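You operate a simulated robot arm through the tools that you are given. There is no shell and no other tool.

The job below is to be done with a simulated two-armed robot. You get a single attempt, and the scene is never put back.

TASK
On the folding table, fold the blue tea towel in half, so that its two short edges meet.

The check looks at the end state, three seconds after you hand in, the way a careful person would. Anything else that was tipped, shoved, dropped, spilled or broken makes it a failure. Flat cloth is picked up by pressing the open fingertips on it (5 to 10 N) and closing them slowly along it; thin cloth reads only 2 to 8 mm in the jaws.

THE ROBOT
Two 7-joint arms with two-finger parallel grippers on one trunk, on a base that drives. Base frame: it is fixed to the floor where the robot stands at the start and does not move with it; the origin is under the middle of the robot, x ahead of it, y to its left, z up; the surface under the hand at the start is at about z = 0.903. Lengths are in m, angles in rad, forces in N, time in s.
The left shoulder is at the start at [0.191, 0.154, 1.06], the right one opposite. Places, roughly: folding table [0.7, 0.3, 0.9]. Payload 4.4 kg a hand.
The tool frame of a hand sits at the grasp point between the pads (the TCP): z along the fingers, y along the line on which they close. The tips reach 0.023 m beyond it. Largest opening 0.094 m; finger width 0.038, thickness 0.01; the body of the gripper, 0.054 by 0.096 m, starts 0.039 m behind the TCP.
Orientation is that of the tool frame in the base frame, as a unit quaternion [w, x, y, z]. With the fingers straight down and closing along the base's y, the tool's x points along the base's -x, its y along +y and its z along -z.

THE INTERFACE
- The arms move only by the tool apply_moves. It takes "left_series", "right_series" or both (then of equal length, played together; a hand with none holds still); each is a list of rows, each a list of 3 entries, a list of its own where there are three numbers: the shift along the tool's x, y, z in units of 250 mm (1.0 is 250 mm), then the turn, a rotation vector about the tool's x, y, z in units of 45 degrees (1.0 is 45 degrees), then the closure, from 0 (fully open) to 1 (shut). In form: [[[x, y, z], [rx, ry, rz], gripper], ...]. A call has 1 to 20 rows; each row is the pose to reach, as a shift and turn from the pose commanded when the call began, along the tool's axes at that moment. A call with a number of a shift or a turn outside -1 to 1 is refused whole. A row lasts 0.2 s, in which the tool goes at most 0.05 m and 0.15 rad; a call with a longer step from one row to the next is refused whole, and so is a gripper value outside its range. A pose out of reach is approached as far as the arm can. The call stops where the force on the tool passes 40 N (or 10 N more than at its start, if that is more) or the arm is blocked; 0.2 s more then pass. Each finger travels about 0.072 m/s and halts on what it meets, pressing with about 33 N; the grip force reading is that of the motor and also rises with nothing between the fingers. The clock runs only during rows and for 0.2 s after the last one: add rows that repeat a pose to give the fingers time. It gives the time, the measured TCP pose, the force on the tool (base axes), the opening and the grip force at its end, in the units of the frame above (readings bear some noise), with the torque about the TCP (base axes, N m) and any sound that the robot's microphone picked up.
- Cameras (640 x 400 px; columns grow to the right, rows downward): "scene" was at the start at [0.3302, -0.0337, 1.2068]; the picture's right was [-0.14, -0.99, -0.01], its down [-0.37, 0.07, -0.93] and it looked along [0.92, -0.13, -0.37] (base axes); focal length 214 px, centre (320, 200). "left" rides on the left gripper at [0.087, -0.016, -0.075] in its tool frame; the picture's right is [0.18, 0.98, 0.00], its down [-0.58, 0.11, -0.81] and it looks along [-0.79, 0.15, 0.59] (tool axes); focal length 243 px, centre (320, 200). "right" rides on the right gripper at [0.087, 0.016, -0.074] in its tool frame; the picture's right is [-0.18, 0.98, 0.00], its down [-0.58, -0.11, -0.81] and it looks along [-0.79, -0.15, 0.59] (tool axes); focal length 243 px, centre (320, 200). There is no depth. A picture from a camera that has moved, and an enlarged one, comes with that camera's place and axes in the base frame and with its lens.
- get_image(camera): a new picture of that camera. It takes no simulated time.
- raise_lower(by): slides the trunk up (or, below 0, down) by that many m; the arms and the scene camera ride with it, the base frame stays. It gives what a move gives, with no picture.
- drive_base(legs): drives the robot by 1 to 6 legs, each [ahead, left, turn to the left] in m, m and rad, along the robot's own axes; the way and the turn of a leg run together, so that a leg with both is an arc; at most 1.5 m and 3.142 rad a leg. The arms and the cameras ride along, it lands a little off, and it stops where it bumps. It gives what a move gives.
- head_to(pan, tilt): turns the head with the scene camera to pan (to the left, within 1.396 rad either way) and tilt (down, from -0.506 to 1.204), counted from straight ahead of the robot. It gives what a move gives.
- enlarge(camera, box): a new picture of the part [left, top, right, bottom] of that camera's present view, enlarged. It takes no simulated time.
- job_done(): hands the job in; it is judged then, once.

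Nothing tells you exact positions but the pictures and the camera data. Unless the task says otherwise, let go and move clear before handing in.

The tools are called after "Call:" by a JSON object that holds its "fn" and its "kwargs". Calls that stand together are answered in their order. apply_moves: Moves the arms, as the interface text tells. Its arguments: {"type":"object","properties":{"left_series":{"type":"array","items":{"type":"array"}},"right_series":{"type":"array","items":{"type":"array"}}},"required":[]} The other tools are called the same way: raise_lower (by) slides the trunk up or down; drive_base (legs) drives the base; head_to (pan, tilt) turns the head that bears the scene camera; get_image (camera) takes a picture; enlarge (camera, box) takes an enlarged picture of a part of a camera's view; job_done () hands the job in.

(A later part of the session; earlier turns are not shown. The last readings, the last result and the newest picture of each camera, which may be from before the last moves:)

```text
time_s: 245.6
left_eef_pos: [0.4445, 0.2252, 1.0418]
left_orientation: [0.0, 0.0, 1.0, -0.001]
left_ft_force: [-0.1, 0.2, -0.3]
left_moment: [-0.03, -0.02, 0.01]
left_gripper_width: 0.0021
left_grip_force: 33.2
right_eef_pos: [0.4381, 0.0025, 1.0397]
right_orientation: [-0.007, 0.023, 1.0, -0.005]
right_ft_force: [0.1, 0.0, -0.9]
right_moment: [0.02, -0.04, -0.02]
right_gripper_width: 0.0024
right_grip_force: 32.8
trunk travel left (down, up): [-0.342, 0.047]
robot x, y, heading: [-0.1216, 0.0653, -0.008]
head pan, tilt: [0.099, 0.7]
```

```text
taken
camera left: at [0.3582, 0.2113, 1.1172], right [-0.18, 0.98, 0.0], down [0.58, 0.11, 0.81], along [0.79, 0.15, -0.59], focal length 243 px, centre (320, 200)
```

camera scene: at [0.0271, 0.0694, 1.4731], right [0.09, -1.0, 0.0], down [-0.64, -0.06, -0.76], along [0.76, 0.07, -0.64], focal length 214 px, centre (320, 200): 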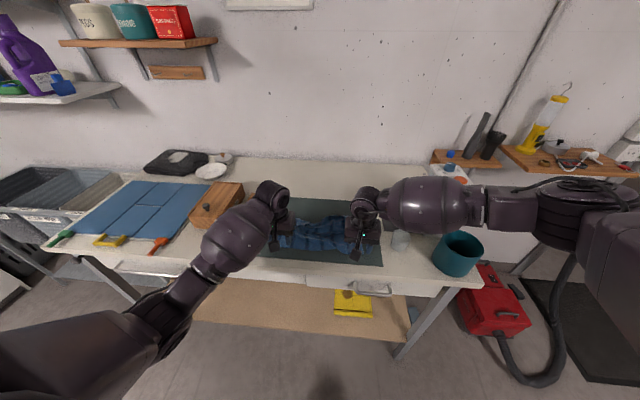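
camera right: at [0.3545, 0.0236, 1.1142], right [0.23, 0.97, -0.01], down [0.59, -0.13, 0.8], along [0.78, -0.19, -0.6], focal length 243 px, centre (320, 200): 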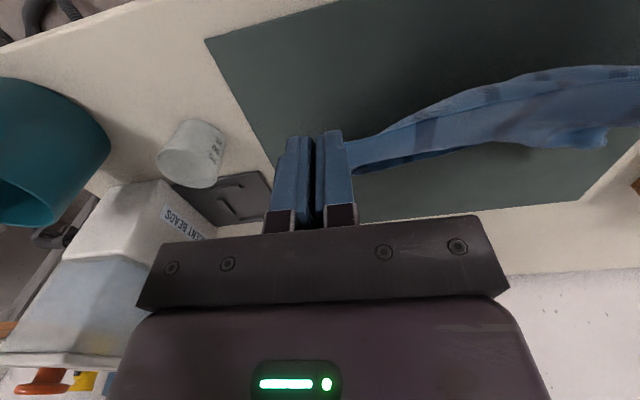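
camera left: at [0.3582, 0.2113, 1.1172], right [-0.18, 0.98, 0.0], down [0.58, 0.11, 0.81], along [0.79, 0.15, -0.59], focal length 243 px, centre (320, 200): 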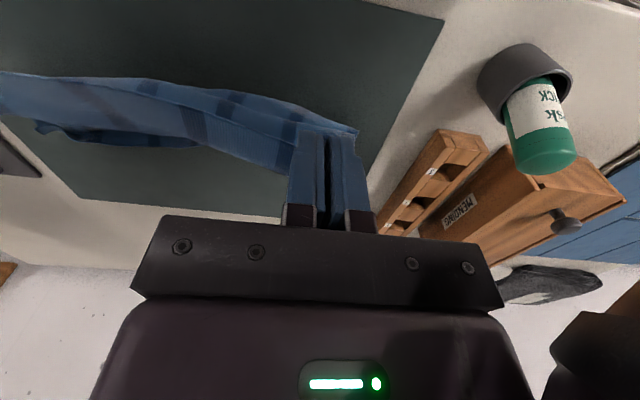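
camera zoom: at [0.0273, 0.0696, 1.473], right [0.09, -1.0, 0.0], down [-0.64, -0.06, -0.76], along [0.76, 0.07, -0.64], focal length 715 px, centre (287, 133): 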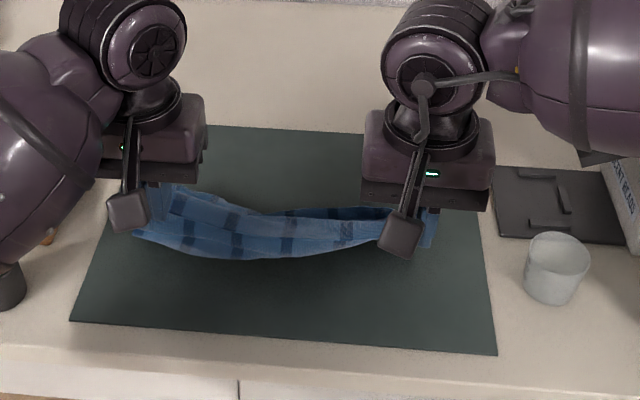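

Held well. I'll raise both to hang the towel fully.

Call:
{"fn": "apply_moves", "kwargs": {"left_series": [[[0, 0, -0.12], [0, 0, 0], 1.0], [[0, 0, -0.24], [0, 0, 0], 1.0], [[0, 0, -0.36], [0, 0, 0], 1.0], [[0, 0, -0.48], [0, 0, 0], 1.0], [[0, 0, -0.6], [0, 0, 0], 1.0], [[0, 0, -0.72], [0, 0, 0], 1.0], [[0, 0, -0.84], [0, 0, 0], 1.0], [[0, 0, -0.98], [0, 0, 0], 1.0], [[0, 0, -0.98], [0, 0, 0], 1.0], [[0, 0, -0.98], [0, 0, 0], 1.0], [[0, 0, -0.98], [0, 0, 0], 1.0]], "right_series": [[[0, 0, -0.12], [0, 0, 0], 1.0], [[0, 0, -0.24], [0, 0, 0], 1.0], [[0, 0, -0.36], [0, 0, 0], 1.0], [[0, 0, -0.48], [0, 0, 0], 1.0], [[0, 0, -0.6], [0, 0, 0], 1.0], [[0, 0, -0.72], [0, 0, 0], 1.0], [[0, 0, -0.84], [0, 0, 0], 1.0], [[0, 0, -0.98], [0, 0, 0], 1.0], [[0, 0, -0.98], [0, 0, 0], 1.0], [[0, 0, -0.98], [0, 0, 0], 1.0], [[0, 0, -0.98], [0, 0, 0], 1.0]]}}

Call:
{"fn": "get_image", "kwargs": {"camera": "scene"}}

Call:
{"fn": "enlarge", "kwargs": {"camera": "scene", "box": [220, 110, 440, 290]}}

```text
time_s: 248.0
left_eef_pos: [0.4402, 0.226, 1.2892]
left_orientation: [0.001, 0.0, 1.0, 0.0]
left_ft_force: [0.1, -0.2, -0.5]
left_moment: [-0.04, 0.01, -0.02]
left_gripper_width: 0.002
left_grip_force: 32.8
right_eef_pos: [0.4405, 0.0056, 1.2842]
right_orientation: [-0.007, 0.023, 1.0, -0.005]
right_ft_force: [0.5, -0.4, -0.3]
right_moment: [-0.02, -0.02, 0.01]
right_gripper_width: 0.0021
right_grip_force: 33.0
trunk travel left (down, up): [-0.342, 0.047]
robot x, y, heading: [-0.1185, 0.0608, -0.003]
head pan, tilt: [0.099, 0.7]
```

```text
taken
camera scene: at [0.0274, 0.0696, 1.473], right [0.09, -1.0, 0.0], down [-0.64, -0.06, -0.76], along [0.76, 0.07, -0.64], focal length 214 px, centre (320, 200)
```

scene: 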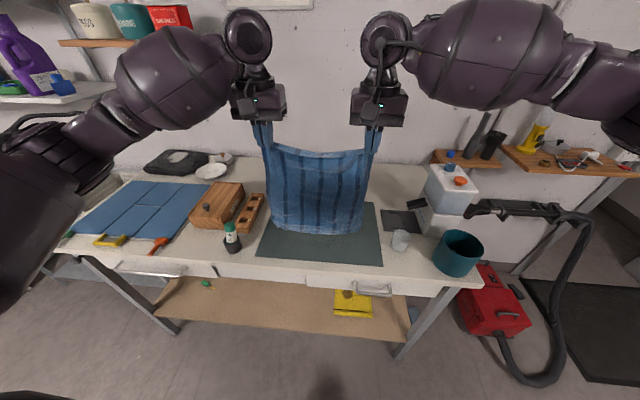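

```text
2.22 times, centred on (330, 200) of scene
camera zoom: at [0.0274, 0.0696, 1.473], right [0.09, -1.0, 0.0], down [-0.64, -0.06, -0.76], along [0.76, 0.07, -0.64], focal length 477 px, centre (298, 200)
```

zoom: 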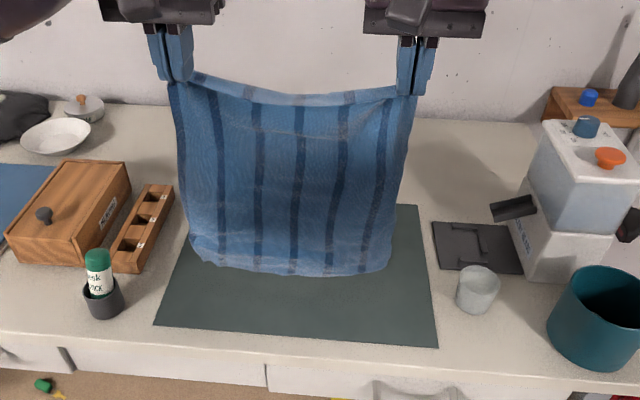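

A perfect hang: flat, level and symmetrical. I'll widen the grip a hair, move back 3.5 cm, and lower until the bottom edge touches down.

Call:
{"fn": "apply_moves", "kwargs": {"left_series": [[[0.04, 0.01, 0], [0, 0, 0], 1.0], [[0.09, 0.02, 0], [0, 0, 0], 1.0], [[0.14, 0.02, 0], [0, 0, 0], 1.0], [[0.14, 0.02, 0], [0, 0, 0], 1.0], [[0.14, 0.02, 0], [0, 0, 0], 1.0], [[0.14, 0.02, 0.04], [0, 0, 0], 1.0], [[0.14, 0.02, 0.08], [0, 0, 0], 1.0], [[0.14, 0.02, 0.13], [0, 0, 0], 1.0], [[0.14, 0.02, 0.13], [0, 0, 0], 1.0], [[0.14, 0.02, 0.13], [0, 0, 0], 1.0]], "right_series": [[[0.04, -0.01, 0], [0, 0, 0], 1.0], [[0.09, -0.02, 0], [0, 0, 0], 1.0], [[0.14, -0.02, 0], [0, 0, 0], 1.0], [[0.14, -0.02, 0], [0, 0, 0], 1.0], [[0.14, -0.02, 0], [0, 0, 0], 1.0], [[0.14, -0.02, 0.03], [0, 0, 0], 1.0], [[0.14, -0.02, 0.07], [0, 0, 0], 1.0], [[0.14, -0.02, 0.11], [0, 0, 0], 1.0], [[0.14, -0.02, 0.11], [0, 0, 0], 1.0], [[0.14, -0.02, 0.11], [0, 0, 0], 1.0]]}}

Call:
{"fn": "enlarge", "kwargs": {"camera": "scene", "box": [220, 120, 440, 290]}}

```text
time_s: 250.2
left_eef_pos: [0.4049, 0.2311, 1.2551]
left_orientation: [0.001, -0.001, 1.0, 0.0]
left_ft_force: [-0.4, 0.7, -0.5]
left_moment: [-0.04, -0.04, 0.01]
left_gripper_width: 0.0019
left_grip_force: 32.6
right_eef_pos: [0.4067, 0.0044, 1.2582]
right_orientation: [-0.007, 0.023, 1.0, -0.005]
right_ft_force: [-0.4, -0.1, 0.2]
right_moment: [0.01, -0.04, 0.0]
right_gripper_width: 0.0023
right_grip_force: 33.2
trunk travel left (down, up): [-0.342, 0.047]
robot x, y, heading: [-0.1167, 0.0655, -0.007]
head pan, tilt: [0.099, 0.7]
```

```text
2.35 times, centred on (330, 205) of scene
camera zoom: at [0.0272, 0.0697, 1.4731], right [0.09, -1.0, 0.0], down [-0.64, -0.06, -0.76], along [0.76, 0.07, -0.64], focal length 505 px, centre (296, 188)
```

zoom: 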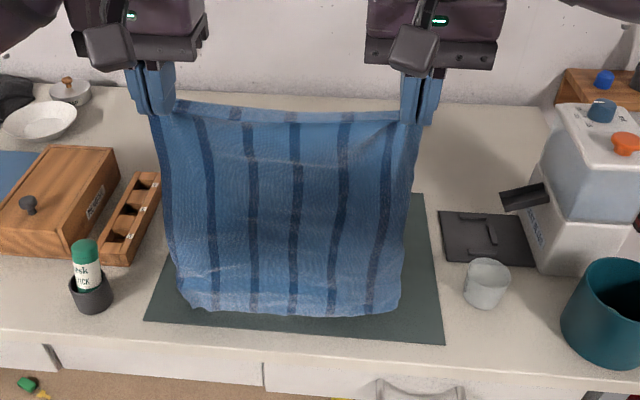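

The edge touches down squarely at about x = 0.44. I'll lay the lower half with the same forward-and-down stroke.

Call:
{"fn": "apply_moves", "kwargs": {"left_series": [[[-0.08, 0, 0.02], [0, 0, 0], 1.0], [[-0.16, 0, 0.04], [0, 0, 0], 1.0], [[-0.24, 0, 0.11], [0, 0, 0], 1.0], [[-0.32, 0, 0.19], [0, 0, 0], 1.0], [[-0.4, 0, 0.27], [0, 0, 0], 1.0], [[-0.48, 0, 0.35], [0, 0, 0], 1.0], [[-0.56, 0, 0.43], [0, 0, 0], 1.0], [[-0.64, 0, 0.5], [0, 0, 0], 1.0], [[-0.72, 0, 0.57], [0, 0, 0], 1.0], [[-0.8, 0, 0.64], [0, 0, 0], 1.0], [[-0.86, 0, 0.68], [0, 0, 0], 1.0], [[-0.91, 0, 0.7], [0, 0, 0], 1.0], [[-0.91, 0, 0.7], [0, 0, 0], 1.0], [[-0.91, 0, 0.7], [0, 0, 0], 1.0]], "right_series": [[[-0.08, 0.004, 0.02], [0, 0, 0], 1.0], [[-0.16, 0.008, 0.04], [0, 0, 0], 1.0], [[-0.24, 0.011, 0.11], [0, 0, 0], 1.0], [[-0.32, 0.015, 0.19], [0, 0, 0], 1.0], [[-0.4, 0.019, 0.27], [0, 0, 0], 1.0], [[-0.48, 0.023, 0.35], [0, 0, 0], 1.0], [[-0.56, 0.027, 0.43], [0, 0, 0], 1.0], [[-0.64, 0.031, 0.5], [0, 0, 0], 1.0], [[-0.72, 0.035, 0.57], [0, 0, 0], 1.0], [[-0.8, 0.038, 0.64], [0, 0, 0], 1.0], [[-0.86, 0.041, 0.69], [0, 0, 0], 1.0], [[-0.91, 0.043, 0.71], [0, 0, 0], 1.0], [[-0.91, 0.043, 0.71], [0, 0, 0], 1.0], [[-0.91, 0.043, 0.71], [0, 0, 0], 1.0]]}}

Call:
{"fn": "get_image", "kwargs": {"camera": "scene"}}

Call:
{"fn": "enlarge", "kwargs": {"camera": "scene", "box": [230, 150, 430, 290]}}

```text
time_s: 253.2
left_eef_pos: [0.6338, 0.2314, 1.0793]
left_orientation: [0.001, 0.0, 1.0, 0.0]
left_ft_force: [-0.2, -2.1, -0.6]
left_moment: [-0.08, -0.01, -0.01]
left_gripper_width: 0.0023
left_grip_force: 33.4
right_eef_pos: [0.632, 0.0004, 1.0784]
right_orientation: [-0.008, 0.023, 1.0, -0.005]
right_ft_force: [1.0, 1.6, 0.1]
right_moment: [0.06, -0.01, 0.02]
right_gripper_width: 0.0021
right_grip_force: 32.9
trunk travel left (down, up): [-0.342, 0.047]
robot x, y, heading: [-0.1187, 0.0601, -0.006]
head pan, tilt: [0.099, 0.7]
```

```text
taken
camera scene: at [0.0273, 0.0696, 1.473], right [0.09, -1.0, 0.0], down [-0.64, -0.06, -0.76], along [0.76, 0.07, -0.64], focal length 214 px, centre (320, 200)
```

scene: 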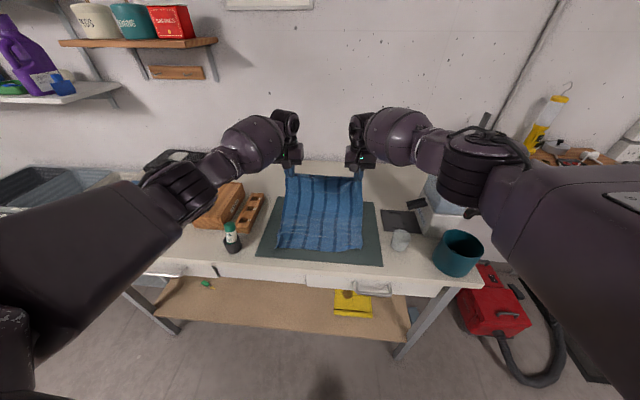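

```text
2.86 times, centred on (330, 220) of scene
camera zoom: at [0.0273, 0.0696, 1.473], right [0.09, -1.0, 0.0], down [-0.64, -0.06, -0.76], along [0.76, 0.07, -0.64], focal length 613 px, centre (291, 143)
```

zoom: 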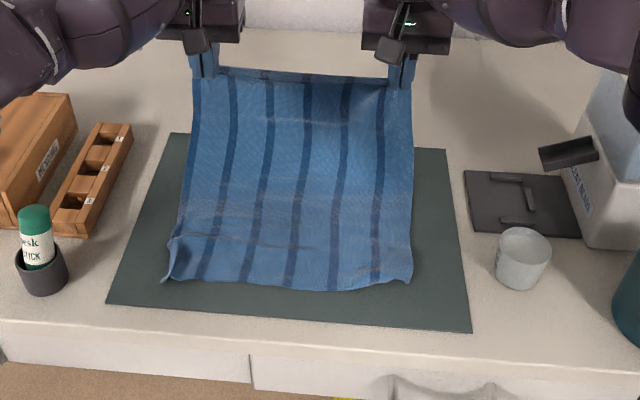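

The lower half lies flat and square. Now the return stroke: back and down over the bottom edge, slightly past it, then settling forward the last bit so the edge trails outward rather than folding under.

Call:
{"fn": "apply_moves", "kwargs": {"left_series": [[[0.08, 0, 0.06], [0, 0, 0], 1.0], [[0.17, 0, 0.12], [0, 0, 0], 1.0], [[0.26, 0, 0.18], [0, 0, 0], 1.0], [[0.35, 0, 0.24], [0, 0, 0], 1.0], [[0.44, 0, 0.3], [0, 0, 0], 1.0], [[0.53, 0, 0.36], [0, 0, 0], 1.0], [[0.62, 0, 0.42], [0, 0, 0], 1.0], [[0.71, 0, 0.46], [0, 0, 0], 1.0], [[0.78, 0, 0.47], [0, 0, 0], 1.0], [[0.78, 0, 0.47], [0, 0, 0], 1.0]], "right_series": [[[0.07, -0.003, 0.06], [0, 0, 0], 1.0], [[0.15, -0.007, 0.12], [0, 0, 0], 1.0], [[0.23, -0.011, 0.18], [0, 0, 0], 1.0], [[0.31, -0.015, 0.24], [0, 0, 0], 1.0], [[0.39, -0.019, 0.3], [0, 0, 0], 1.0], [[0.47, -0.022, 0.36], [0, 0, 0], 1.0], [[0.55, -0.026, 0.42], [0, 0, 0], 1.0], [[0.63, -0.03, 0.46], [0, 0, 0], 1.0], [[0.7, -0.033, 0.47], [0, 0, 0], 1.0], [[0.7, -0.033, 0.47], [0, 0, 0], 1.0]]}}

Call:
{"fn": "enlarge", "kwargs": {"camera": "scene", "box": [230, 150, 430, 290]}}

Call:
{"fn": "get_image", "kwargs": {"camera": "left"}}

Call:
{"fn": "get_image", "kwargs": {"camera": "right"}}

```text
time_s: 255.4
left_eef_pos: [0.4377, 0.2319, 0.9599]
left_orientation: [0.001, 0.0, 1.0, -0.001]
left_ft_force: [0.2, -4.0, 0.0]
left_moment: [-0.11, 0.0, -0.03]
left_gripper_width: 0.0023
left_grip_force: 33.0
right_eef_pos: [0.4572, -0.0005, 0.9622]
right_orientation: [-0.008, 0.024, 1.0, -0.004]
right_ft_force: [-0.1, 5.1, -1.0]
right_moment: [0.1, 0.01, 0.01]
right_gripper_width: 0.0023
right_grip_force: 33.4
trunk travel left (down, up): [-0.342, 0.047]
robot x, y, heading: [-0.116, 0.062, -0.007]
head pan, tilt: [0.099, 0.7]
```

```text
2.86 times, centred on (330, 220) of scene
camera zoom: at [0.0276, 0.0697, 1.473], right [0.09, -1.0, 0.0], down [-0.64, -0.06, -0.76], along [0.76, 0.07, -0.64], focal length 613 px, centre (291, 143)
```

zoom: 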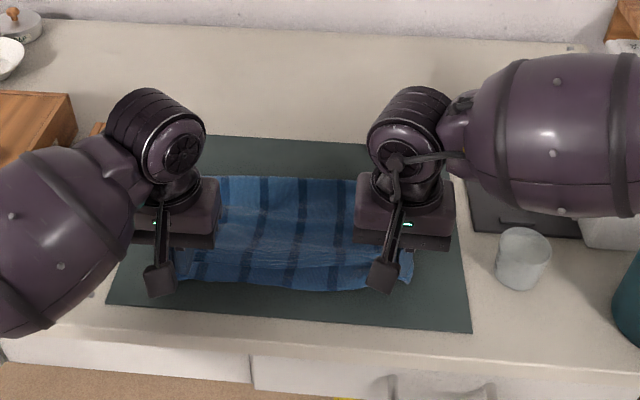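

```text
taken
camera left: at [0.352, 0.2176, 1.0358], right [-0.18, 0.98, 0.0], down [0.58, 0.11, 0.81], along [0.79, 0.15, -0.59], focal length 243 px, centre (320, 200)
```

left: 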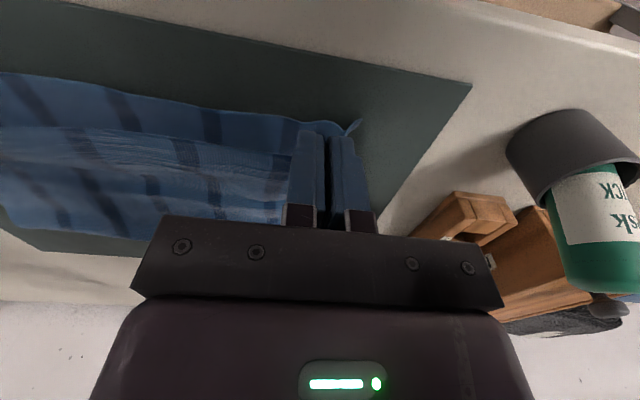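

```text
taken
camera right: at [0.3723, 0.0207, 1.0369], right [0.23, 0.97, -0.01], down [0.59, -0.13, 0.8], along [0.78, -0.19, -0.6], focal length 243 px, centre (320, 200)
```

right: 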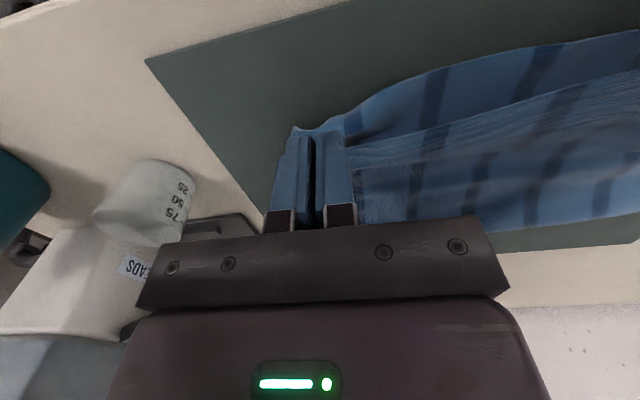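

Call:
{"fn": "apply_moves", "kwargs": {"left_series": [[[-0.02, -0.008, 0.03], [0, 0, 0], 1.0], [[-0.045, -0.012, 0.055], [0, 0, 0], 1.0], [[-0.07, -0.012, 0.075], [0, 0, 0], 1.0], [[-0.08, -0.012, 0.09], [0, 0, 0], 1.0], [[-0.08, -0.012, 0.09], [0, 0, 0], 1.0]], "right_series": [[[-0.02, 0.008, 0.03], [0, 0, 0], 1.0], [[-0.04, 0.012, 0.06], [0, 0, 0], 1.0], [[-0.06, 0.012, 0.085], [0, 0, 0], 1.0], [[-0.07, 0.012, 0.1], [0, 0, 0], 1.0], [[-0.07, 0.012, 0.1], [0, 0, 0], 1.0]]}}

Call:
{"fn": "get_image", "kwargs": {"camera": "left"}}

Call:
{"fn": "get_image", "kwargs": {"camera": "right"}}

```text
time_s: 256.6
left_eef_pos: [0.4599, 0.2295, 0.9397]
left_orientation: [0.001, 0.0, 1.0, 0.0]
left_ft_force: [-0.6, -0.1, 0.0]
left_moment: [0.01, -0.01, 0.01]
left_gripper_width: 0.0024
left_grip_force: 32.8
right_eef_pos: [0.4736, 0.003, 0.9362]
right_orientation: [-0.007, 0.023, 1.0, -0.006]
right_ft_force: [-0.1, 0.0, 0.9]
right_moment: [-0.01, 0.01, 0.01]
right_gripper_width: 0.0024
right_grip_force: 32.6
trunk travel left (down, up): [-0.342, 0.047]
robot x, y, heading: [-0.115, 0.0649, -0.005]
head pan, tilt: [0.099, 0.7]
```

```text
taken
camera left: at [0.3739, 0.215, 1.0147], right [-0.18, 0.98, 0.0], down [0.58, 0.11, 0.81], along [0.79, 0.15, -0.59], focal length 243 px, centre (320, 200)
```

left: 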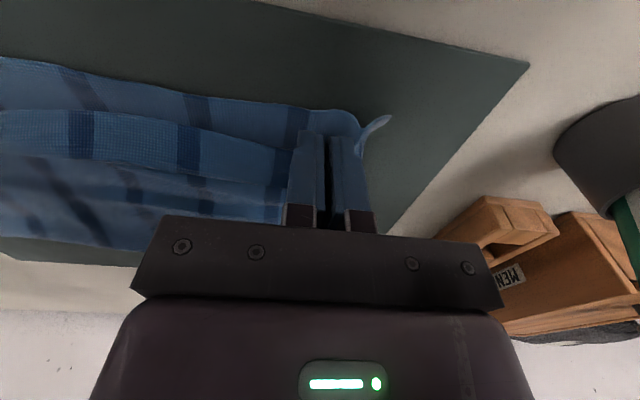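

```text
taken
camera right: at [0.3897, 0.0238, 1.0117], right [0.23, 0.97, -0.01], down [0.59, -0.13, 0.8], along [0.78, -0.19, -0.6], focal length 243 px, centre (320, 200)
```

right: 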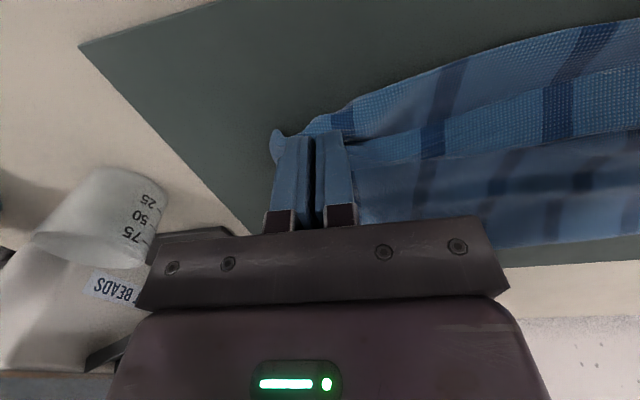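

Call:
{"fn": "apply_moves", "kwargs": {"left_series": [[[0, 0, 0.01], [0, 0, 0], 0.95], [[0, 0, 0.01], [0, 0, 0], 0.9], [[0, 0, 0.01], [0, 0, 0], 0.84], [[0, 0, 0.01], [0, 0, 0], 0.77], [[0, 0, 0.01], [0, 0, 0], 0.7], [[0, 0, 0.01], [0, 0, 0], 0.6], [[0.01, 0, -0.03], [0, 0, 0], 0.55], [[0.04, 0, -0.08], [0, 0, 0], 0.5], [[0.1, 0, -0.16], [0, 0, 0], 0.5], [[0.15, 0, -0.28], [0, 0, 0], 0.5], [[0.15, 0.06, -0.42], [0, 0, 0], 0.5], [[0.15, 0.14, -0.56], [0, 0, 0], 0.5], [[0.15, 0.26, -0.66], [0, 0, 0], 0.5]], "right_series": [[[0, 0, 0.004], [0, 0, 0], 0.95], [[0, 0, 0.004], [0, 0, 0], 0.9], [[0, 0, 0.004], [0, 0, 0], 0.84], [[0, 0, 0.004], [0, 0, 0], 0.77], [[0, 0, 0.004], [0, 0, 0], 0.7], [[0, 0, 0.004], [0, 0, 0], 0.6], [[0.01, 0, -0.03], [0, 0, 0], 0.55], [[0.04, 0, -0.08], [0, 0, 0], 0.5], [[0.1, 0, -0.16], [0, 0, 0], 0.5], [[0.15, 0, -0.28], [0, 0, 0], 0.5], [[0.15, -0.06, -0.42], [0, 0, 0], 0.5], [[0.15, -0.14, -0.56], [0, 0, 0], 0.5], [[0.15, -0.26, -0.66], [0, 0, 0], 0.5]]}}

Call:
{"fn": "enlarge", "kwargs": {"camera": "scene", "box": [260, 190, 400, 280]}}

Call:
{"fn": "enlarge", "kwargs": {"camera": "left", "box": [0, 0, 320, 170]}}

Call:
{"fn": "enlarge", "kwargs": {"camera": "right", "box": [320, 0, 640, 170]}}

```text
time_s: 259.4
left_eef_pos: [0.4221, 0.2924, 1.1035]
left_orientation: [0.002, 0.0, 1.0, -0.001]
left_ft_force: [-0.8, 0.1, 0.2]
left_moment: [0.05, 0.0, 0.01]
left_gripper_width: 0.0471
left_grip_force: 0.1
right_eef_pos: [0.437, -0.0597, 1.106]
right_orientation: [-0.008, 0.023, 1.0, -0.006]
right_ft_force: [-0.8, 0.9, -1.0]
right_moment: [-0.01, -0.01, 0.0]
right_gripper_width: 0.047
right_grip_force: 0.0
trunk travel left (down, up): [-0.342, 0.047]
robot x, y, heading: [-0.1163, 0.0652, -0.008]
head pan, tilt: [0.099, 0.7]
```

```text
4.44 times, centred on (330, 235) of scene
camera zoom: at [0.0263, 0.0696, 1.4731], right [0.09, -1.0, 0.0], down [-0.64, -0.06, -0.77], along [0.76, 0.07, -0.64], focal length 953 px, centre (276, 44)
```

zoom: 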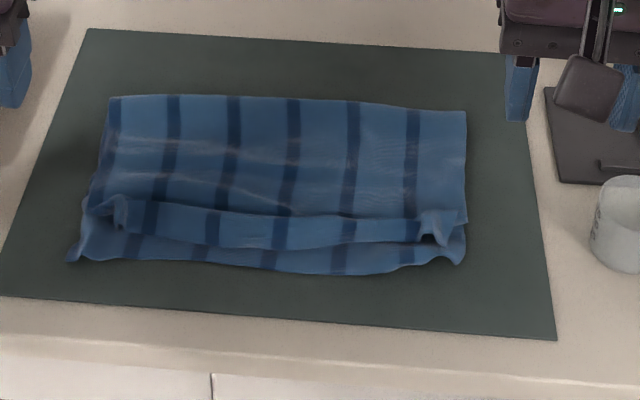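

```text
2.00 times, centred on (160, 85) of left
camera zoom: at [0.337, 0.2784, 1.1802], right [-0.18, 0.98, 0.0], down [0.58, 0.11, 0.81], along [0.79, 0.15, -0.59], focal length 485 px, centre (640, 430)
```

zoom: 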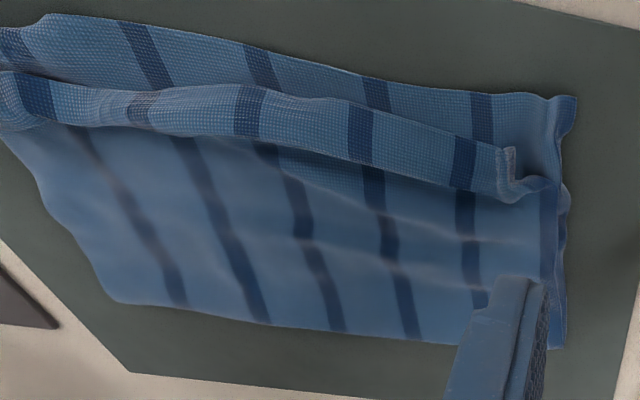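

```text
2.00 times, centred on (480, 85) of right
camera zoom: at [0.3526, -0.0385, 1.1815], right [0.23, 0.97, -0.01], down [0.59, -0.13, 0.8], along [0.78, -0.19, -0.6], focal length 485 px, centre (0, 430)
```

zoom: 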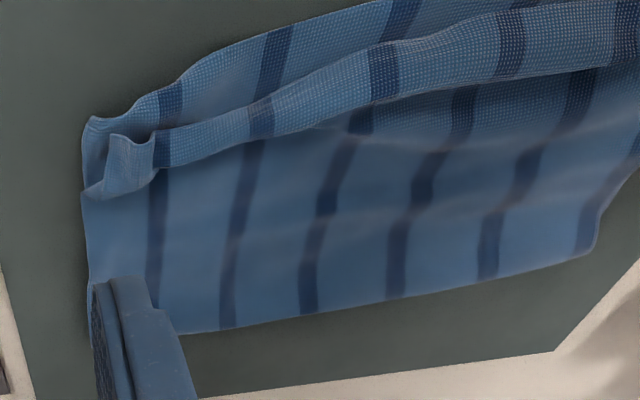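

An almost perfect fold: flat, square, edges aligned. The only flaw is a 2 cm hem where the top edge turned back on itself. I'll push that hem forward toward me with open fingertips, both hands together, starting from just behind it.

Call:
{"fn": "apply_moves", "kwargs": {"left_series": [[[-0.08, -0.07, 0.05], [0, 0, 0], 0.3], [[-0.16, -0.14, 0.12], [0, 0, 0], 0.15], [[-0.24, -0.21, 0.22], [0, 0, 0], 0.0], [[-0.31, -0.29, 0.33], [0, 0, 0], 0.0], [[-0.37, -0.37, 0.44], [0, 0, 0], 0.0], [[-0.4, -0.41, 0.554], [0, 0, 0], 0.0], [[-0.4, -0.41, 0.554], [0, 0, 0], 0.0]], "right_series": [[[-0.06, 0.07, 0.05], [0, 0, 0], 0.3], [[-0.12, 0.15, 0.12], [0, 0, 0], 0.15], [[-0.18, 0.23, 0.22], [0, 0, 0], 0.0], [[-0.24, 0.31, 0.33], [0, 0, 0], 0.0], [[-0.29, 0.39, 0.44], [0, 0, 0], 0.0], [[-0.32, 0.436, 0.564], [0, 0, 0], 0.0], [[-0.32, 0.436, 0.564], [0, 0, 0], 0.0]]}}

Call:
{"fn": "get_image", "kwargs": {"camera": "left"}}

Call:
{"fn": "get_image", "kwargs": {"camera": "right"}}

```text
time_s: 261.0
left_eef_pos: [0.5228, 0.1899, 0.9641]
left_orientation: [0.001, 0.0, 1.0, 0.001]
left_ft_force: [0.1, -0.6, -0.7]
left_moment: [-0.01, -0.05, 0.01]
left_gripper_width: 0.094
left_grip_force: 0.0
right_eef_pos: [0.5199, 0.0456, 0.9619]
right_orientation: [-0.007, 0.024, 1.0, -0.005]
right_ft_force: [0.0, -0.5, -0.2]
right_moment: [0.04, -0.05, 0.01]
right_gripper_width: 0.0938
right_grip_force: 0.1
trunk travel left (down, up): [-0.342, 0.047]
robot x, y, heading: [-0.1163, 0.0575, -0.006]
head pan, tilt: [0.099, 0.7]
```

```text
taken
camera left: at [0.436, 0.1758, 1.0392], right [-0.18, 0.98, 0.0], down [0.58, 0.11, 0.81], along [0.79, 0.15, -0.59], focal length 243 px, centre (320, 200)
```

left: 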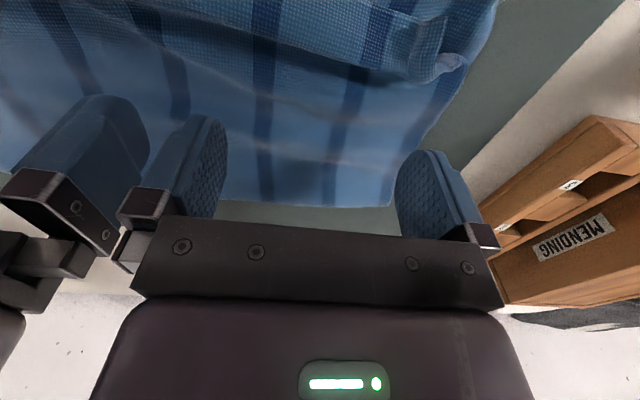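

```text
taken
camera right: at [0.4351, 0.0671, 1.0366], right [0.23, 0.97, -0.01], down [0.59, -0.13, 0.8], along [0.78, -0.19, -0.6], focal length 243 px, centre (320, 200)
```

right: 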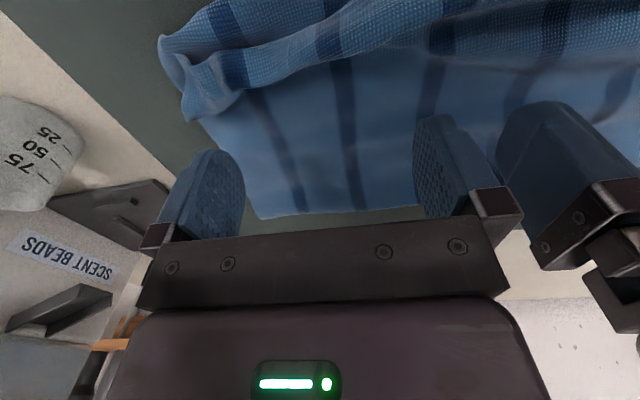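

Call:
{"fn": "apply_moves", "kwargs": {"left_series": [[[0, 0, 0.05], [0, 0, 0], 0.0], [[0, 0, 0.1], [0, 0, 0], 0.0], [[0, 0, 0.128], [0, 0, 0], 0.0], [[0, 0, 0.128], [0, 0, 0], 0.0]], "right_series": [[[0, 0, 0.05], [0, 0, 0], 0.0], [[0, 0, 0.09], [0, 0, 0], 0.0], [[0, 0, 0.12], [0, 0, 0], 0.0], [[0, 0, 0.12], [0, 0, 0], 0.0]]}}

```text
time_s: 262.0
left_eef_pos: [0.5229, 0.1909, 0.933]
left_orientation: [0.001, 0.0, 1.0, 0.0]
left_ft_force: [-0.6, 0.3, -0.7]
left_moment: [-0.01, -0.01, 0.02]
left_gripper_width: 0.0936
left_grip_force: 0.1
right_eef_pos: [0.5174, 0.0437, 0.9312]
right_orientation: [-0.007, 0.023, 1.0, -0.005]
right_ft_force: [-0.3, -0.2, 0.1]
right_moment: [0.01, -0.01, 0.0]
right_gripper_width: 0.0941
right_grip_force: 0.0
trunk travel left (down, up): [-0.342, 0.047]
robot x, y, heading: [-0.1136, 0.0673, -0.005]
head pan, tilt: [0.099, 0.7]
```

Call:
{"fn": "apply_moves", "kwargs": {"left_series": [[[0, 0, 0.006], [0, 0, 0], 0.0], [[0, 0, 0.01], [0, 0, 0], 0.0], [[0, 0, 0.01], [0, 0, 0], 0.0]], "right_series": [[[0, 0, 0.004], [0, 0, 0], 0.0], [[0, 0, 0.006], [0, 0, 0], 0.0], [[0, 0, 0.006], [0, 0, 0], 0.0]]}}

Call:
{"fn": "enlarge", "kwargs": {"camera": "left", "box": [160, 0, 520, 220]}}

```text
time_s: 262.8
left_eef_pos: [0.5222, 0.1928, 0.9309]
left_orientation: [0.001, -0.001, 1.0, 0.001]
left_ft_force: [0.6, -0.5, 0.3]
left_moment: [0.02, 0.01, 0.01]
left_gripper_width: 0.0941
left_grip_force: 0.1
right_eef_pos: [0.5183, 0.0443, 0.9288]
right_orientation: [-0.007, 0.024, 1.0, -0.005]
right_ft_force: [-0.1, 0.3, -0.4]
right_moment: [0.0, -0.04, -0.01]
right_gripper_width: 0.0937
right_grip_force: 0.1
trunk travel left (down, up): [-0.342, 0.047]
robot x, y, heading: [-0.1159, 0.0657, -0.009]
head pan, tilt: [0.099, 0.7]
```

```text
1.78 times, centred on (340, 110) of left
camera zoom: at [0.4365, 0.1777, 1.0059], right [-0.18, 0.98, 0.0], down [0.58, 0.11, 0.81], along [0.79, 0.15, -0.59], focal length 431 px, centre (284, 360)
```

zoom: 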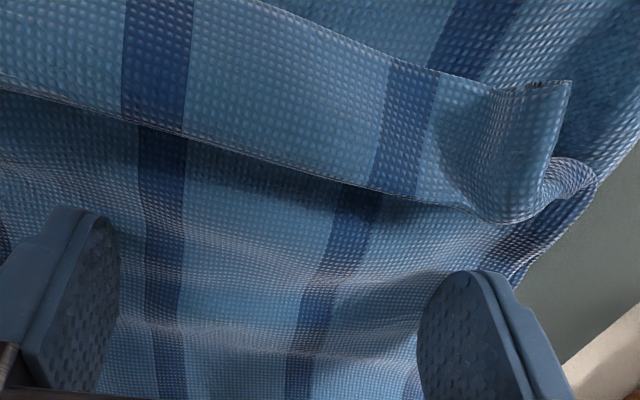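

The hem's edge stands slightly off the cloth, so the fingertips should slip behind it. I'll sweep both hands slowly toward me.

Call:
{"fn": "apply_moves", "kwargs": {"left_series": [[[0.04, 0, 0], [0, 0, 0], 0.0], [[0.08, 0, 0], [0, 0, 0], 0.0], [[0.12, 0, 0], [0, 0, 0], 0.0], [[0.16, 0, 0], [0, 0, 0], 0.0], [[0.2, 0, 0], [0, 0, 0], 0.0], [[0.2, 0, 0], [0, 0, 0], 0.0]], "right_series": [[[0.04, -0.002, 0], [0, 0, 0], 0.0], [[0.08, -0.004, 0], [0, 0, 0], 0.0], [[0.12, -0.006, 0], [0, 0, 0], 0.0], [[0.16, -0.008, 0], [0, 0, 0], 0.0], [[0.2, -0.01, 0], [0, 0, 0], 0.0], [[0.2, -0.01, 0], [0, 0, 0], 0.0]]}}

Call:
{"fn": "enlarge", "kwargs": {"camera": "left", "box": [160, 0, 520, 220]}}

Call:
{"fn": "enlarge", "kwargs": {"camera": "right", "box": [120, 0, 480, 220]}}

```text
time_s: 264.2
left_eef_pos: [0.4712, 0.194, 0.9316]
left_orientation: [0.0, 0.0, 1.0, 0.0]
left_ft_force: [0.6, 0.3, -0.1]
left_moment: [-0.01, -0.01, 0.0]
left_gripper_width: 0.0941
left_grip_force: 0.0
right_eef_pos: [0.4691, 0.0447, 0.9292]
right_orientation: [-0.008, 0.024, 1.0, -0.004]
right_ft_force: [-0.4, 0.2, 1.3]
right_moment: [-0.06, 0.01, 0.02]
right_gripper_width: 0.0939
right_grip_force: 0.0
trunk travel left (down, up): [-0.342, 0.047]
robot x, y, heading: [-0.1168, 0.0627, -0.009]
head pan, tilt: [0.099, 0.7]
```

```text
1.78 times, centred on (340, 110) of left
camera zoom: at [0.3856, 0.1787, 1.0076], right [-0.18, 0.98, 0.0], down [0.58, 0.11, 0.81], along [0.79, 0.15, -0.59], focal length 431 px, centre (284, 360)
```

zoom: 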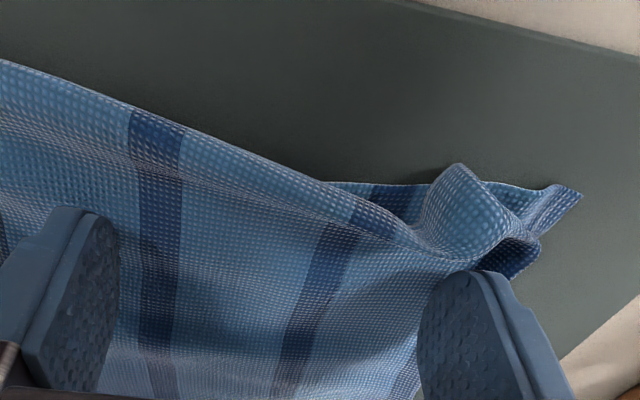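

```text
1.78 times, centred on (300, 110) of right
camera zoom: at [0.3851, 0.0662, 1.0044], right [0.23, 0.97, -0.01], down [0.59, -0.13, 0.8], along [0.78, -0.19, -0.6], focal length 431 px, centre (356, 360)
```

zoom: 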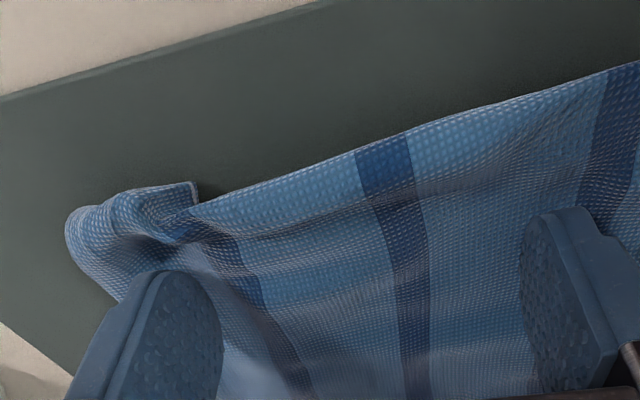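

Excellent, the hem has flipped out over the bottom edge. I'll sweep a little further to settle it, then lift away and inspect.

Call:
{"fn": "apply_moves", "kwargs": {"left_series": [[[0.03, 0.01, 0], [0, 0, 0], 0.0], [[0.06, 0.02, 0], [0, 0, 0], 0.0], [[0.1, 0.03, 0], [0, 0, 0], 0.0], [[0.1, 0.03, -0.02], [0, 0, 0], 0.0], [[0.12, 0.03, -0.1], [0, 0, 0], 0.0], [[0.14, 0.08, -0.25], [0, 0, 0], 0.0], [[0.14, 0.2, -0.38], [0, 0, 0], 0.1], [[0.14, 0.34, -0.5], [0, 0, 0], 0.3], [[0.14, 0.46, -0.58], [0, 0, 0], 0.5]], "right_series": [[[0.03, -0.01, 0], [0, 0, 0], 0.0], [[0.06, -0.02, 0], [0, 0, 0], 0.0], [[0.1, -0.03, 0], [0, 0, 0], 0.0], [[0.1, -0.03, -0.02], [0, 0, 0], 0.0], [[0.12, -0.03, -0.1], [0, 0, 0], 0.0], [[0.14, -0.08, -0.25], [0, 0, 0], 0.0], [[0.14, -0.2, -0.38], [0, 0, 0], 0.1], [[0.14, -0.34, -0.5], [0, 0, 0], 0.3], [[0.14, -0.46, -0.58], [0, 0, 0], 0.5]]}}

Call:
{"fn": "enlarge", "kwargs": {"camera": "scene", "box": [260, 190, 400, 280]}}

Call:
{"fn": "enlarge", "kwargs": {"camera": "left", "box": [0, 0, 340, 180]}}

Call:
{"fn": "enlarge", "kwargs": {"camera": "right", "box": [300, 0, 640, 180]}}

```text
time_s: 266.2
left_eef_pos: [0.4381, 0.3054, 1.0775]
left_orientation: [0.0, 0.0, 1.0, 0.001]
left_ft_force: [-0.5, -1.4, -0.2]
left_moment: [0.02, -0.06, 0.0]
left_gripper_width: 0.047
left_grip_force: 0.1
right_eef_pos: [0.4305, -0.069, 1.0769]
right_orientation: [-0.007, 0.024, 1.0, -0.005]
right_ft_force: [0.0, -1.0, 0.3]
right_moment: [0.02, 0.03, -0.01]
right_gripper_width: 0.0469
right_grip_force: 0.0
trunk travel left (down, up): [-0.342, 0.047]
robot x, y, heading: [-0.1171, 0.0618, -0.002]
head pan, tilt: [0.099, 0.7]
```

```text
4.44 times, centred on (330, 235) of scene
camera zoom: at [0.0263, 0.069, 1.4732], right [0.09, -1.0, 0.0], down [-0.64, -0.06, -0.77], along [0.76, 0.07, -0.64], focal length 953 px, centre (276, 44)
```

zoom: 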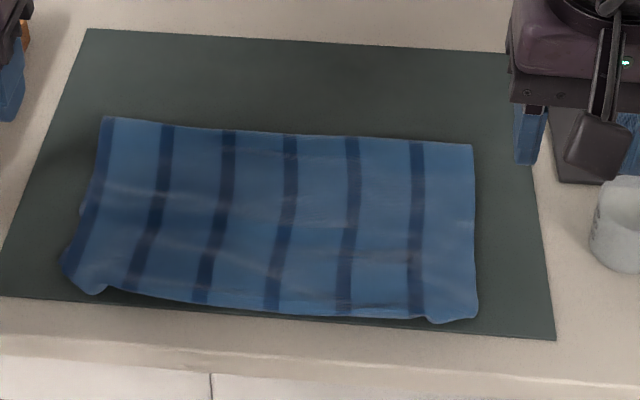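

```text
1.88 times, centred on (170, 90) of left
camera zoom: at [0.3516, 0.2911, 1.1536], right [-0.18, 0.98, 0.0], down [0.58, 0.11, 0.81], along [0.79, 0.15, -0.59], focal length 457 px, centre (602, 407)
```

zoom: 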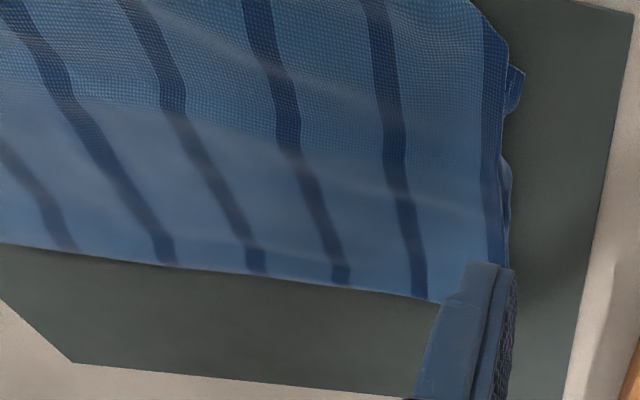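

```text
1.88 times, centred on (470, 90) of right
camera zoom: at [0.347, -0.0481, 1.1524], right [0.23, 0.97, -0.01], down [0.59, -0.13, 0.8], along [0.78, -0.19, -0.6], focal length 457 px, centre (38, 407)
```

zoom: 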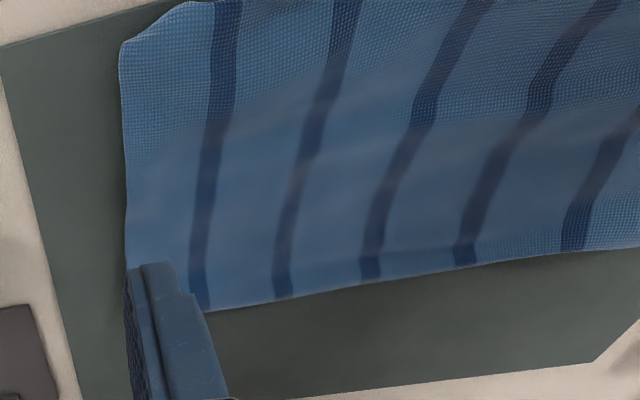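

Wonderful: the folded towel is flat and rectangular. Now I'll look closely at the near edge to see how the two short edges line up.

Call:
{"fn": "apply_moves", "kwargs": {"left_series": [[[0.03, -0.12, 0], [0, 0, 0], 0.5], [[0.07, -0.24, 0], [0, 0, 0], 0.5], [[0.11, -0.36, 0], [0, 0, 0], 0.5], [[0.15, -0.48, 0], [0, 0, 0], 0.5], [[0.18, -0.58, 0], [0, 0, 0], 0.5], [[0.18, -0.58, 0], [0, 0, 0], 0.5]]}}

Call:
{"fn": "enlarge", "kwargs": {"camera": "left", "box": [0, 0, 360, 180]}}

Call:
{"fn": "enlarge", "kwargs": {"camera": "left", "box": [280, 0, 640, 180]}}

```text
time_s: 267.6
left_eef_pos: [0.3902, 0.1631, 1.0781]
left_orientation: [0.001, 0.0, 1.0, 0.0]
left_ft_force: [-0.5, 0.6, -0.6]
left_moment: [0.03, 0.0, -0.02]
left_gripper_width: 0.0471
left_grip_force: 0.2
right_eef_pos: [0.4321, -0.0672, 1.0772]
right_orientation: [-0.007, 0.023, 1.0, -0.004]
right_ft_force: [0.3, 0.6, -0.3]
right_moment: [0.0, -0.02, 0.0]
right_gripper_width: 0.0468
right_grip_force: 0.0
trunk travel left (down, up): [-0.342, 0.047]
robot x, y, heading: [-0.1165, 0.0684, -0.005]
head pan, tilt: [0.099, 0.7]
```

```text
1.78 times, centred on (180, 90) of left
camera zoom: at [0.3048, 0.1491, 1.1525], right [-0.18, 0.98, 0.0], down [0.58, 0.11, 0.81], along [0.79, 0.15, -0.59], focal length 431 px, centre (569, 396)
```

zoom: 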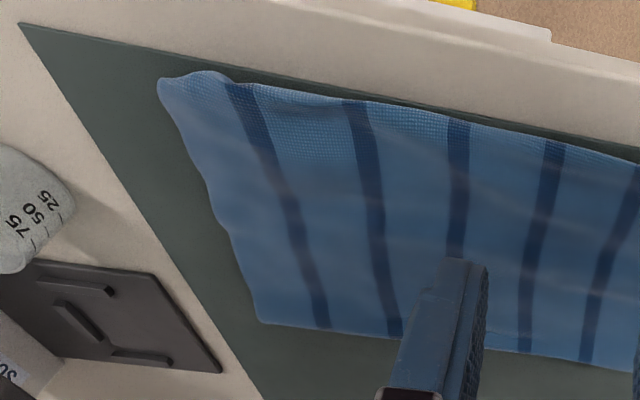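

```text
1.78 times, centred on (460, 90) of left
camera zoom: at [0.3048, 0.1491, 1.1525], right [-0.18, 0.98, 0.0], down [0.58, 0.11, 0.81], along [0.79, 0.15, -0.59], focal length 431 px, centre (71, 396)
```

zoom: 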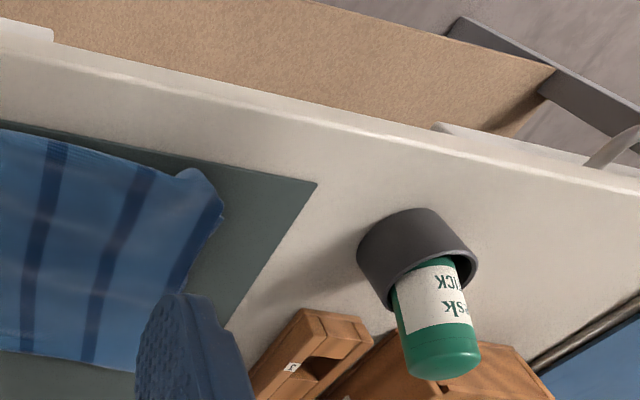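

The top edge now covers the bottom edge by about 1–2 cm. Only the left corner is puckered, about 3 cm short of the bottom layer's corner. I'll press closed fingertips lightly on that corner and smooth it outward.

Call:
{"fn": "apply_moves", "kwargs": {"left_series": [[[-0.03, 0.08, 0.08], [0, 0, 0], 0.8], [[-0.06, 0.16, 0.2], [0, 0, 0], 1.0], [[-0.08, 0.23, 0.32], [0, 0, 0], 1.0], [[-0.09, 0.25, 0.44], [0, 0, 0], 1.0], [[-0.09, 0.25, 0.55], [0, 0, 0], 1.0], [[-0.09, 0.25, 0.59], [0, 0, 0], 1.0], [[-0.09, 0.25, 0.59], [0, 0, 0], 1.0]]}}

Call:
{"fn": "get_image", "kwargs": {"camera": "left"}}

```text
time_s: 269.2
left_eef_pos: [0.4165, 0.2234, 0.9296]
left_orientation: [0.002, 0.0, 1.0, -0.001]
left_ft_force: [2.0, -0.7, 6.5]
left_moment: [0.04, -0.06, 0.04]
left_gripper_width: 0.0
left_grip_force: 33.0
right_eef_pos: [0.4315, -0.0681, 1.0754]
right_orientation: [-0.007, 0.023, 1.0, -0.005]
right_ft_force: [0.1, -0.8, -0.3]
right_moment: [-0.03, 0.01, 0.0]
right_gripper_width: 0.047
right_grip_force: 0.1
trunk travel left (down, up): [-0.342, 0.047]
robot x, y, heading: [-0.1154, 0.0602, -0.003]
head pan, tilt: [0.099, 0.7]
```

```text
taken
camera left: at [0.3306, 0.2095, 1.005], right [-0.18, 0.98, 0.0], down [0.58, 0.11, 0.81], along [0.79, 0.15, -0.59], focal length 243 px, centre (320, 200)
```

left: 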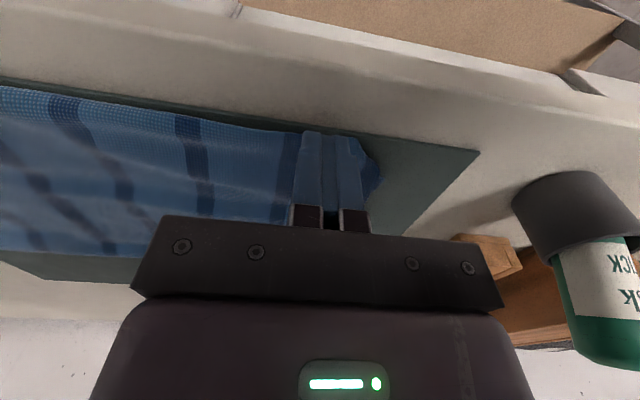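

Contact at 6.5 N. I'll drag gently outward to the left and slightly forward.

Call:
{"fn": "apply_moves", "kwargs": {"left_series": [[[-0.008, 0.025, 0], [0, 0, 0], 1.0], [[-0.016, 0.05, 0], [0, 0, 0], 1.0], [[-0.024, 0.075, 0], [0, 0, 0], 1.0], [[-0.032, 0.1, 0], [0, 0, 0], 1.0], [[-0.04, 0.125, 0], [0, 0, 0], 1.0], [[-0.04, 0.125, -0.04], [0, 0, 0], 1.0], [[-0.04, 0.125, -0.2], [0, 0, 0], 1.0], [[-0.02, 0.125, -0.38], [0, 0, 0], 1.0], [[0.0, 0.22, -0.5], [0, 0, 0], 0.8], [[0.0, 0.34, -0.6], [0, 0, 0], 0.6]]}}

Call:
{"fn": "enlarge", "kwargs": {"camera": "scene", "box": [260, 190, 400, 280]}}

Call:
{"fn": "enlarge", "kwargs": {"camera": "left", "box": [100, 0, 380, 160]}}

```text
time_s: 271.4
left_eef_pos: [0.413, 0.3069, 1.0797]
left_orientation: [0.0, 0.0, 1.0, 0.0]
left_ft_force: [0.0, -0.4, 0.6]
left_moment: [-0.02, -0.01, -0.03]
left_gripper_width: 0.0379
left_grip_force: 0.0
right_eef_pos: [0.4324, -0.0693, 1.0768]
right_orientation: [-0.007, 0.024, 1.0, -0.005]
right_ft_force: [-0.1, 0.7, -0.2]
right_moment: [0.0, -0.01, 0.01]
right_gripper_width: 0.047
right_grip_force: 0.0
trunk travel left (down, up): [-0.342, 0.047]
robot x, y, heading: [-0.1162, 0.0653, -0.01]
head pan, tilt: [0.099, 0.7]
```

```text
4.44 times, centred on (330, 235) of scene
camera zoom: at [0.0269, 0.0701, 1.4731], right [0.09, -1.0, 0.0], down [-0.64, -0.06, -0.77], along [0.76, 0.07, -0.64], focal length 953 px, centre (276, 44)
```

zoom: 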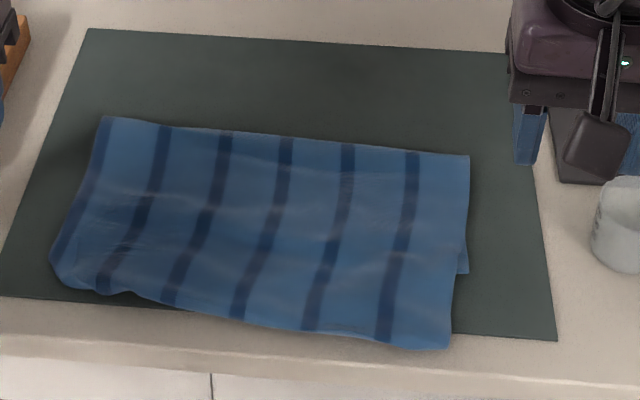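

```text
2.29 times, centred on (240, 80) of left
camera zoom: at [0.3266, 0.2927, 1.1546], right [-0.18, 0.98, 0.0], down [0.58, 0.11, 0.81], along [0.79, 0.15, -0.59], focal length 555 px, centre (503, 474)
```

zoom: 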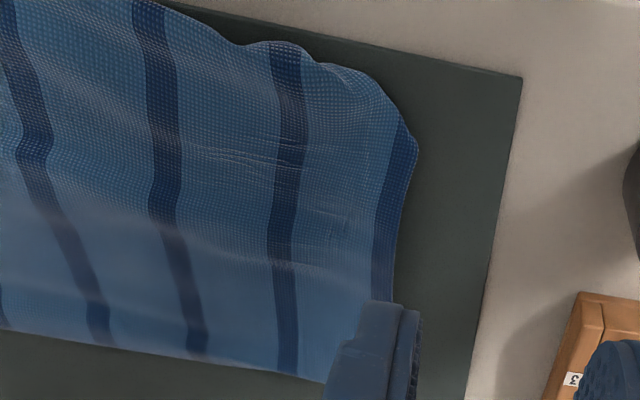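

Press-and-drag moves the top layer easily: the left corner is good now, but the top layer swung and overshoots at the right by 6 cm. I'll use the same trick on the right side, pressing on the top layer and drawing it away from me.

Call:
{"fn": "apply_moves", "kwargs": {"right_series": [[[-0.03, 0.09, 0.06], [0, 0, 0], 0.7], [[-0.06, 0.18, 0.16], [0, 0, 0], 1.0], [[-0.09, 0.27, 0.28], [0, 0, 0], 1.0], [[-0.12, 0.35, 0.4], [0, 0, 0], 1.0], [[-0.132, 0.384, 0.52], [0, 0, 0], 1.0], [[-0.132, 0.384, 0.57], [0, 0, 0], 1.0], [[-0.132, 0.384, 0.57], [0, 0, 0], 1.0]]}}

Call:
{"fn": "apply_moves", "kwargs": {"right_series": [[[0, 0, 0.008], [0, 0, 0], 1.0], [[0, 0, 0.014], [0, 0, 0], 1.0], [[0, 0, 0.014], [0, 0, 0], 1.0]]}}

```text
time_s: 273.0
left_eef_pos: [0.4137, 0.3071, 1.0783]
left_orientation: [0.0, 0.001, 1.0, 0.0]
left_ft_force: [0.1, -0.6, 0.5]
left_moment: [-0.02, 0.03, 0.01]
left_gripper_width: 0.0375
left_grip_force: 0.2
right_eef_pos: [0.4638, 0.0254, 0.9336]
right_orientation: [-0.006, 0.024, 1.0, -0.005]
right_ft_force: [-0.5, 0.2, 0.6]
right_moment: [0.02, 0.0, -0.01]
right_gripper_width: 0.0002
right_grip_force: 32.7
trunk travel left (down, up): [-0.342, 0.047]
robot x, y, heading: [-0.1171, 0.062, -0.008]
head pan, tilt: [0.099, 0.7]
```

```text
time_s: 273.8
left_eef_pos: [0.413, 0.3069, 1.0777]
left_orientation: [0.001, 0.0, 1.0, 0.0]
left_ft_force: [-0.8, 0.5, -0.2]
left_moment: [-0.02, 0.02, 0.01]
left_gripper_width: 0.0375
left_grip_force: 0.1
right_eef_pos: [0.4667, 0.026, 0.9301]
right_orientation: [-0.007, 0.024, 1.0, -0.006]
right_ft_force: [0.0, 0.4, 0.8]
right_moment: [-0.01, 0.02, -0.03]
right_gripper_width: 0.0001
right_grip_force: 32.8
trunk travel left (down, up): [-0.342, 0.047]
robot x, y, heading: [-0.1167, 0.0649, -0.006]
head pan, tilt: [0.099, 0.7]
```

Call:
{"fn": "apply_moves", "kwargs": {"right_series": [[[0, 0, 0.005], [0, 0, 0], 1.0], [[0, 0, 0.008], [0, 0, 0], 1.0]]}}

```text
time_s: 274.4
left_eef_pos: [0.4125, 0.3077, 1.0793]
left_orientation: [0.001, -0.001, 1.0, 0.001]
left_ft_force: [-0.4, 0.8, -0.3]
left_moment: [0.02, 0.01, 0.02]
left_gripper_width: 0.0374
left_grip_force: 0.0
right_eef_pos: [0.4645, 0.0263, 0.9289]
right_orientation: [-0.007, 0.024, 1.0, -0.005]
right_ft_force: [0.9, -1.0, 4.2]
right_moment: [-0.02, 0.09, -0.02]
right_gripper_width: 0.0002
right_grip_force: 33.0
trunk travel left (down, up): [-0.342, 0.047]
robot x, y, heading: [-0.1166, 0.0655, -0.007]
head pan, tilt: [0.099, 0.7]
```

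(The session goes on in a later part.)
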